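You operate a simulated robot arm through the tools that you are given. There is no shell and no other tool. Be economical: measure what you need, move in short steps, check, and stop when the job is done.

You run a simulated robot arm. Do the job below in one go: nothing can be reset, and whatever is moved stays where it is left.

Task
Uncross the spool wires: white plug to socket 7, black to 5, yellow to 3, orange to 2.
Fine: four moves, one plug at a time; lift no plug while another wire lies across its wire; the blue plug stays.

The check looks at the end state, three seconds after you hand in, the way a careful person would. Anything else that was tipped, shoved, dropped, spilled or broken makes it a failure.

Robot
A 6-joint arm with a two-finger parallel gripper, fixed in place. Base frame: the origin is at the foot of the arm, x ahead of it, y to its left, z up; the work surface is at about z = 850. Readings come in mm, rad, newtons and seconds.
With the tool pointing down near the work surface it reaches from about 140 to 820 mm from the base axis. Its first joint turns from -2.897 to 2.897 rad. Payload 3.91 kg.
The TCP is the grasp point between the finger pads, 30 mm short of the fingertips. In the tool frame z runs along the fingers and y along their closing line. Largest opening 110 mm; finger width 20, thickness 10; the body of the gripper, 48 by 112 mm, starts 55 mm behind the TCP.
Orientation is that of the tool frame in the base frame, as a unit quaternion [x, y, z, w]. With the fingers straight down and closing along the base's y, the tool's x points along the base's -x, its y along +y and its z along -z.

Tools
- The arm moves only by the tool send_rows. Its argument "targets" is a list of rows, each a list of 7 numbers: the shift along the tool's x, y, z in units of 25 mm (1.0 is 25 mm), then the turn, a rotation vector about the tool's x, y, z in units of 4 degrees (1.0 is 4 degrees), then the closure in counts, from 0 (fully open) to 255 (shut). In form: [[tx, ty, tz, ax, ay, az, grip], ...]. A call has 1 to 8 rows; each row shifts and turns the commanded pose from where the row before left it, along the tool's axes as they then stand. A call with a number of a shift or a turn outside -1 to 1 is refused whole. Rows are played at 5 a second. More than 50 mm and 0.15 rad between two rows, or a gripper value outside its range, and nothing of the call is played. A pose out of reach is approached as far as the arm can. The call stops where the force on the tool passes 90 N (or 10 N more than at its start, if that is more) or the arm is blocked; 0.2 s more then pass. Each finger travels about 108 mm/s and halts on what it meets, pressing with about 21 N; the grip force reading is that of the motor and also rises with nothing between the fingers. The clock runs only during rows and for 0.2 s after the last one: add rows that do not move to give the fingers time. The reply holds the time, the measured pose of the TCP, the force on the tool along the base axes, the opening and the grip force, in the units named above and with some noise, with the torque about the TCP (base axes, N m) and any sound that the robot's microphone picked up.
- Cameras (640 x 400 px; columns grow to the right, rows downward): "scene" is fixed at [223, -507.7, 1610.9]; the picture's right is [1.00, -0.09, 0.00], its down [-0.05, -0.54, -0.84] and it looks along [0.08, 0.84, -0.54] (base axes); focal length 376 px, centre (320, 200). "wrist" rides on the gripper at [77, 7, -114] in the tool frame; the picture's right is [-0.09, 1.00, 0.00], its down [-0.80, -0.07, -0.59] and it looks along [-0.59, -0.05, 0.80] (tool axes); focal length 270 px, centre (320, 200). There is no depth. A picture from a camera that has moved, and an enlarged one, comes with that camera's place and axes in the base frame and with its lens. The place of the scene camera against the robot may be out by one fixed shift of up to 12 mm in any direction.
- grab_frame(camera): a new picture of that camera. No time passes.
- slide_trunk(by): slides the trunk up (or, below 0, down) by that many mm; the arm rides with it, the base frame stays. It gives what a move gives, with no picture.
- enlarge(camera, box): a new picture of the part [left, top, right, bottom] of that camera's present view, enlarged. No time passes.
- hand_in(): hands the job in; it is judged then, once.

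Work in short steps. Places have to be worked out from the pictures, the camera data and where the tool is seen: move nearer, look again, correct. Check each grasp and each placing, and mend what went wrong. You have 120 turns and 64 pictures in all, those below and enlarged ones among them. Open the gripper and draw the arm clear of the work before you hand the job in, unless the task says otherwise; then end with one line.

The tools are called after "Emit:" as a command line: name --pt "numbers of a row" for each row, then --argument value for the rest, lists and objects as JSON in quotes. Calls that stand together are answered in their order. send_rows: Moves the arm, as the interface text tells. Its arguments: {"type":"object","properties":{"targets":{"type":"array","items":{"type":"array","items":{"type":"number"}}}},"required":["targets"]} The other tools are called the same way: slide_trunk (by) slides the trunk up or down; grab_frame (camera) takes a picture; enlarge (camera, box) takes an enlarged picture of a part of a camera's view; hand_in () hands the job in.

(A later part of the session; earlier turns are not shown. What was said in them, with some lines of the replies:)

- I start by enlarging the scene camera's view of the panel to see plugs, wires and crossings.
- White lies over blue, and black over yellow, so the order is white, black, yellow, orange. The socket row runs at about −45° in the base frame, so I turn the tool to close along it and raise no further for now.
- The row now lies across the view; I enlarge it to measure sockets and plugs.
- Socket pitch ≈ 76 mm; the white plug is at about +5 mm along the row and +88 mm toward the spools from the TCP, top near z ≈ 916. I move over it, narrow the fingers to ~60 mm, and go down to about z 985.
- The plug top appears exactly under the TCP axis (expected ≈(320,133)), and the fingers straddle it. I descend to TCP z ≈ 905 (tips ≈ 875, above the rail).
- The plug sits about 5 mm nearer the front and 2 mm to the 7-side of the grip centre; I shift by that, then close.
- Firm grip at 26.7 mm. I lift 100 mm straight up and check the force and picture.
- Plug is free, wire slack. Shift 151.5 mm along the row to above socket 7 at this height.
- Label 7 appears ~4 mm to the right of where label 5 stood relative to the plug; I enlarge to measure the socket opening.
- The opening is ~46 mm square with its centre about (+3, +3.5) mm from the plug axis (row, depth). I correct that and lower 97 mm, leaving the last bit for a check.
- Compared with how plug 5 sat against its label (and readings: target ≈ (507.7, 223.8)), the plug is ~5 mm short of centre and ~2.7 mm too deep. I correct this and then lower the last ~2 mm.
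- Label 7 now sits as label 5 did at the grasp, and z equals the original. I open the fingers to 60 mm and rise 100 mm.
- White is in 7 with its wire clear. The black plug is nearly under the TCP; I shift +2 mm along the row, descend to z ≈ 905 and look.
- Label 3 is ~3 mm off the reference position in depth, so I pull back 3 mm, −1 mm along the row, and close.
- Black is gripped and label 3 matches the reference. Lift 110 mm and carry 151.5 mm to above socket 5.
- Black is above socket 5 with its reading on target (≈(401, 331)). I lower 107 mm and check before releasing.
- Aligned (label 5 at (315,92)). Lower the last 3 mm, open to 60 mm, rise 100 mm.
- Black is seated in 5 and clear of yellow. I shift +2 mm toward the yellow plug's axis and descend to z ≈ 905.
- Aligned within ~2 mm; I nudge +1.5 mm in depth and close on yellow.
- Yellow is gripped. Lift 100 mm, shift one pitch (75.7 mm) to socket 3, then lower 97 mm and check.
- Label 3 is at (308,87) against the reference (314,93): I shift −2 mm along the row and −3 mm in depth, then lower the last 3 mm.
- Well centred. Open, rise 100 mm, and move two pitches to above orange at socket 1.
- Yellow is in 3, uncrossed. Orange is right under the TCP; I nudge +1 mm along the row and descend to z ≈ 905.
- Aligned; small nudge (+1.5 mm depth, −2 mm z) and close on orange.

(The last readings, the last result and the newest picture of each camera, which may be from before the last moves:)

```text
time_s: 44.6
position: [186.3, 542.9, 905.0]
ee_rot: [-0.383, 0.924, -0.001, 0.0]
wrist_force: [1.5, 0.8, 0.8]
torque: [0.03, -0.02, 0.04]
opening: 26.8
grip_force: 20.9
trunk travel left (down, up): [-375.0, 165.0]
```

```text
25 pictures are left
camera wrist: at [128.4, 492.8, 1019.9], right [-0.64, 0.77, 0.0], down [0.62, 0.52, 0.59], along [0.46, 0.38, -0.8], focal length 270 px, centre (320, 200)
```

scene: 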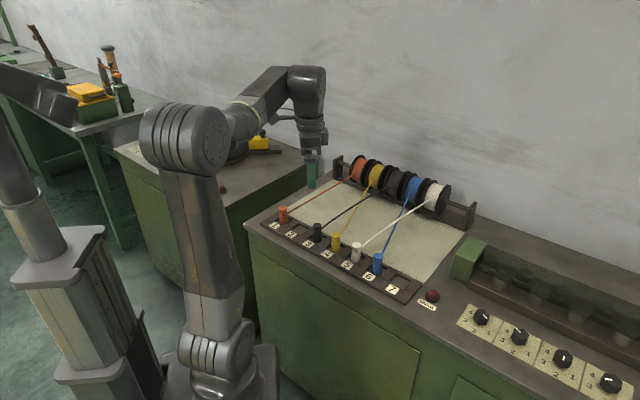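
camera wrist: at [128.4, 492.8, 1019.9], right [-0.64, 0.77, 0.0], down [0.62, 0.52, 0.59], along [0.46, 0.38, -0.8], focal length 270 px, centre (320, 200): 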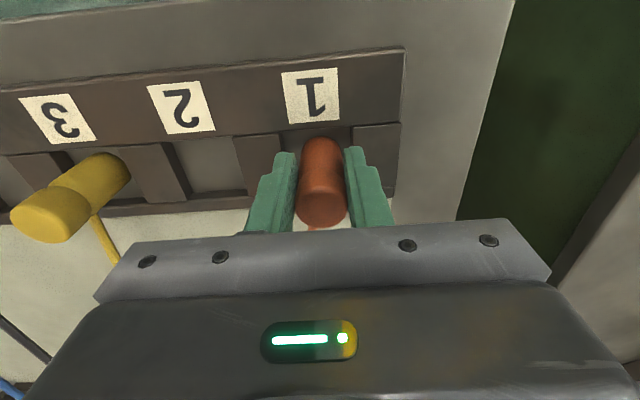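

Gripped. Lift 100 mm, shift one pitch to socket 2, lower 97 mm, then check.

Emit:
send_rows --pt "0 0 -1 0 0 0 255" --pt "0 0 -1 0 0 0 255" --pt "0 0 -1 0 0 0 255" --pt "0 0 -1 0 0 0 255" --pt "0 -1 0 0 0 0 255" --pt "0 -1 0 0 0 0 255" --pt "0 -1 0 0 0 0 255" --pt "0 -0.03 0 0 0 0 255"

Emit:
send_rows --pt "0 0 0 0 0 0 255" --pt "0 0 1 0 0 0 255" --pt "0 0 1 0 0 0 255" --pt "0 0 1 0 0 0 255" --pt "0 0 0.6 0 0 0 255" --pt "0 0 0.28 0 0 0 255" --pt "0 0 0 0 0 0 255"

Emit:
grab_frame --camera "wrist"

```text
time_s: 46.4
position: [241.2, 487.0, 1005.1]
ee_rot: [-0.382, 0.924, 0.0, -0.001]
wrist_force: [0.1, 0.9, -1.3]
torque: [0.0, -0.01, -0.01]
opening: 26.8
grip_force: 21.5
trunk travel left (down, up): [-375.0, 165.0]
```

```text
time_s: 48.0
position: [241.7, 489.4, 908.2]
ee_rot: [-0.383, 0.924, -0.001, 0.0]
wrist_force: [0.1, -0.7, -1.1]
torque: [-0.03, 0.04, -0.03]
opening: 26.6
grip_force: 20.4
trunk travel left (down, up): [-375.0, 165.0]
```

```text
24 pictures are left
camera wrist: at [182.4, 439.5, 1023.8], right [-0.64, 0.77, 0.0], down [0.62, 0.52, 0.59], along [0.46, 0.38, -0.8], focal length 270 px, centre (320, 200)
```

wrist: 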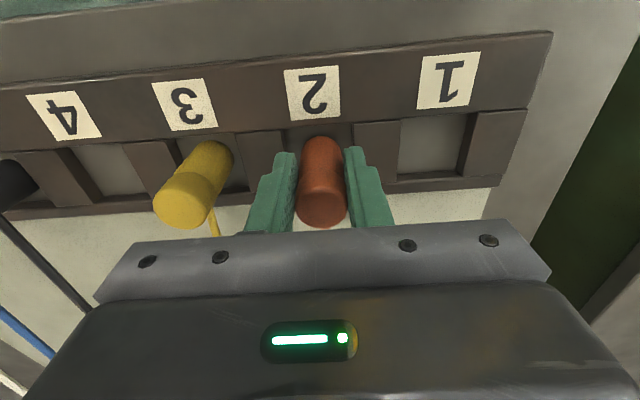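

Centred on socket 2 (label at (313,93)). Lower 3 mm, release, rise 100 mm.

Emit:
send_rows --pt "0 0 0.12 0 0 0 255" --pt "0 0 0 0 0 0 255" --pt "0 0 0 0 0 0 190" --pt "0 0 0 0 0 0 116" --pt "0 0 0 0 0 0 116"

Emit:
send_rows --pt "0 0 -0.5 0 0 0 116" --pt "0 0 -1 0 0 0 116" --pt "0 0 -1 0 0 0 116" --pt "0 0 -1 0 0 0 116" --pt "0 0 -1 0 0 0 116" --pt "0 0 -1 0 0 0 116" --pt "0 0 -1 0 0 0 0" --pt "0 0 -1 0 0 0 0"

Emit:
send_rows --pt "1 0 -1 0 0 0 0" --pt "1 0 0 0 0 0 0" --pt "1 0 0 0 0 0 0" --pt "1 0 0 0 0 0 0"

Emit:
enlarge --camera "scene" --box '[250, 150, 490, 310]'

Emit:
grab_frame --camera "wrist"

```text
time_s: 49.2
position: [241.0, 488.7, 904.9]
ee_rot: [-0.383, 0.924, 0.0, 0.001]
wrist_force: [0.0, -0.1, -0.3]
torque: [-0.02, -0.01, 0.0]
opening: 59.9
grip_force: 0.2
trunk travel left (down, up): [-375.0, 165.0]
```

```text
time_s: 51.0
position: [240.6, 490.0, 1091.2]
ee_rot: [-0.383, 0.924, 0.0, -0.001]
wrist_force: [-0.2, 0.3, -0.7]
torque: [0.02, 0.01, -0.01]
opening: 110.1
grip_force: 0.1
trunk travel left (down, up): [-375.0, 165.0]
```

```text
time_s: 52.0
position: [171.8, 416.6, 1118.3]
ee_rot: [-0.383, 0.924, 0.0, 0.0]
wrist_force: [-1.4, 0.7, -0.5]
torque: [0.0, 0.0, 0.01]
opening: 110.0
grip_force: 0.1
trunk travel left (down, up): [-375.0, 165.0]
```

```text
2.50 times, centred on (370, 230) of scene
camera zoom: at [223.0, -507.7, 1610.9], right [1.0, -0.09, 0.0], down [-0.05, -0.54, -0.84], along [0.08, 0.84, -0.54], focal length 939 px, centre (195, 125)
```

zoom: 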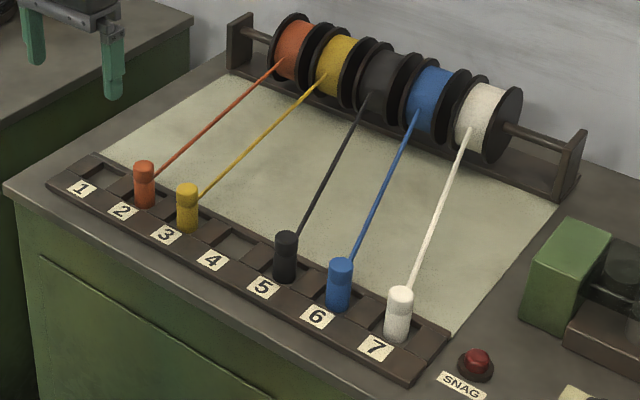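

```text
22 pictures are left
camera wrist: at [113.3, 366.5, 1233.6], right [-0.64, 0.77, 0.0], down [0.62, 0.52, 0.59], along [0.46, 0.38, -0.8], focal length 270 px, centre (320, 200)
```

wrist: 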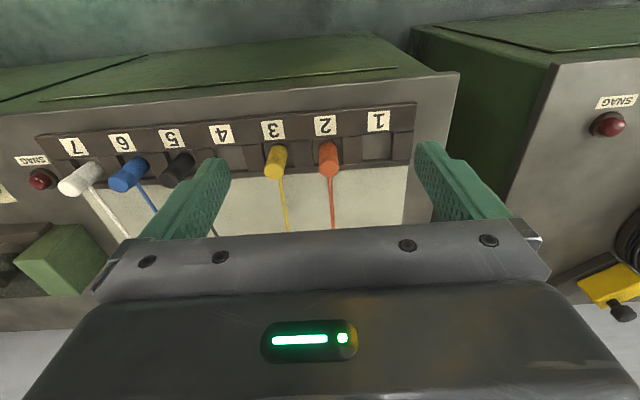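

All five plugs stand upright in their sockets: orange 2, yellow 3, black 5, blue 6, white 7. No wires cross, and the gripper is open and clear, so I hand in.

Emit:
hand_in

```text
The job is handed in.
```

The four wires are uncrossed: white is in socket 7, black in 5, yellow in 3 and orange in 2. Blue stayed in 6, it took four moves with no wire lying across a lifted plug's wire, and the job is handed in.
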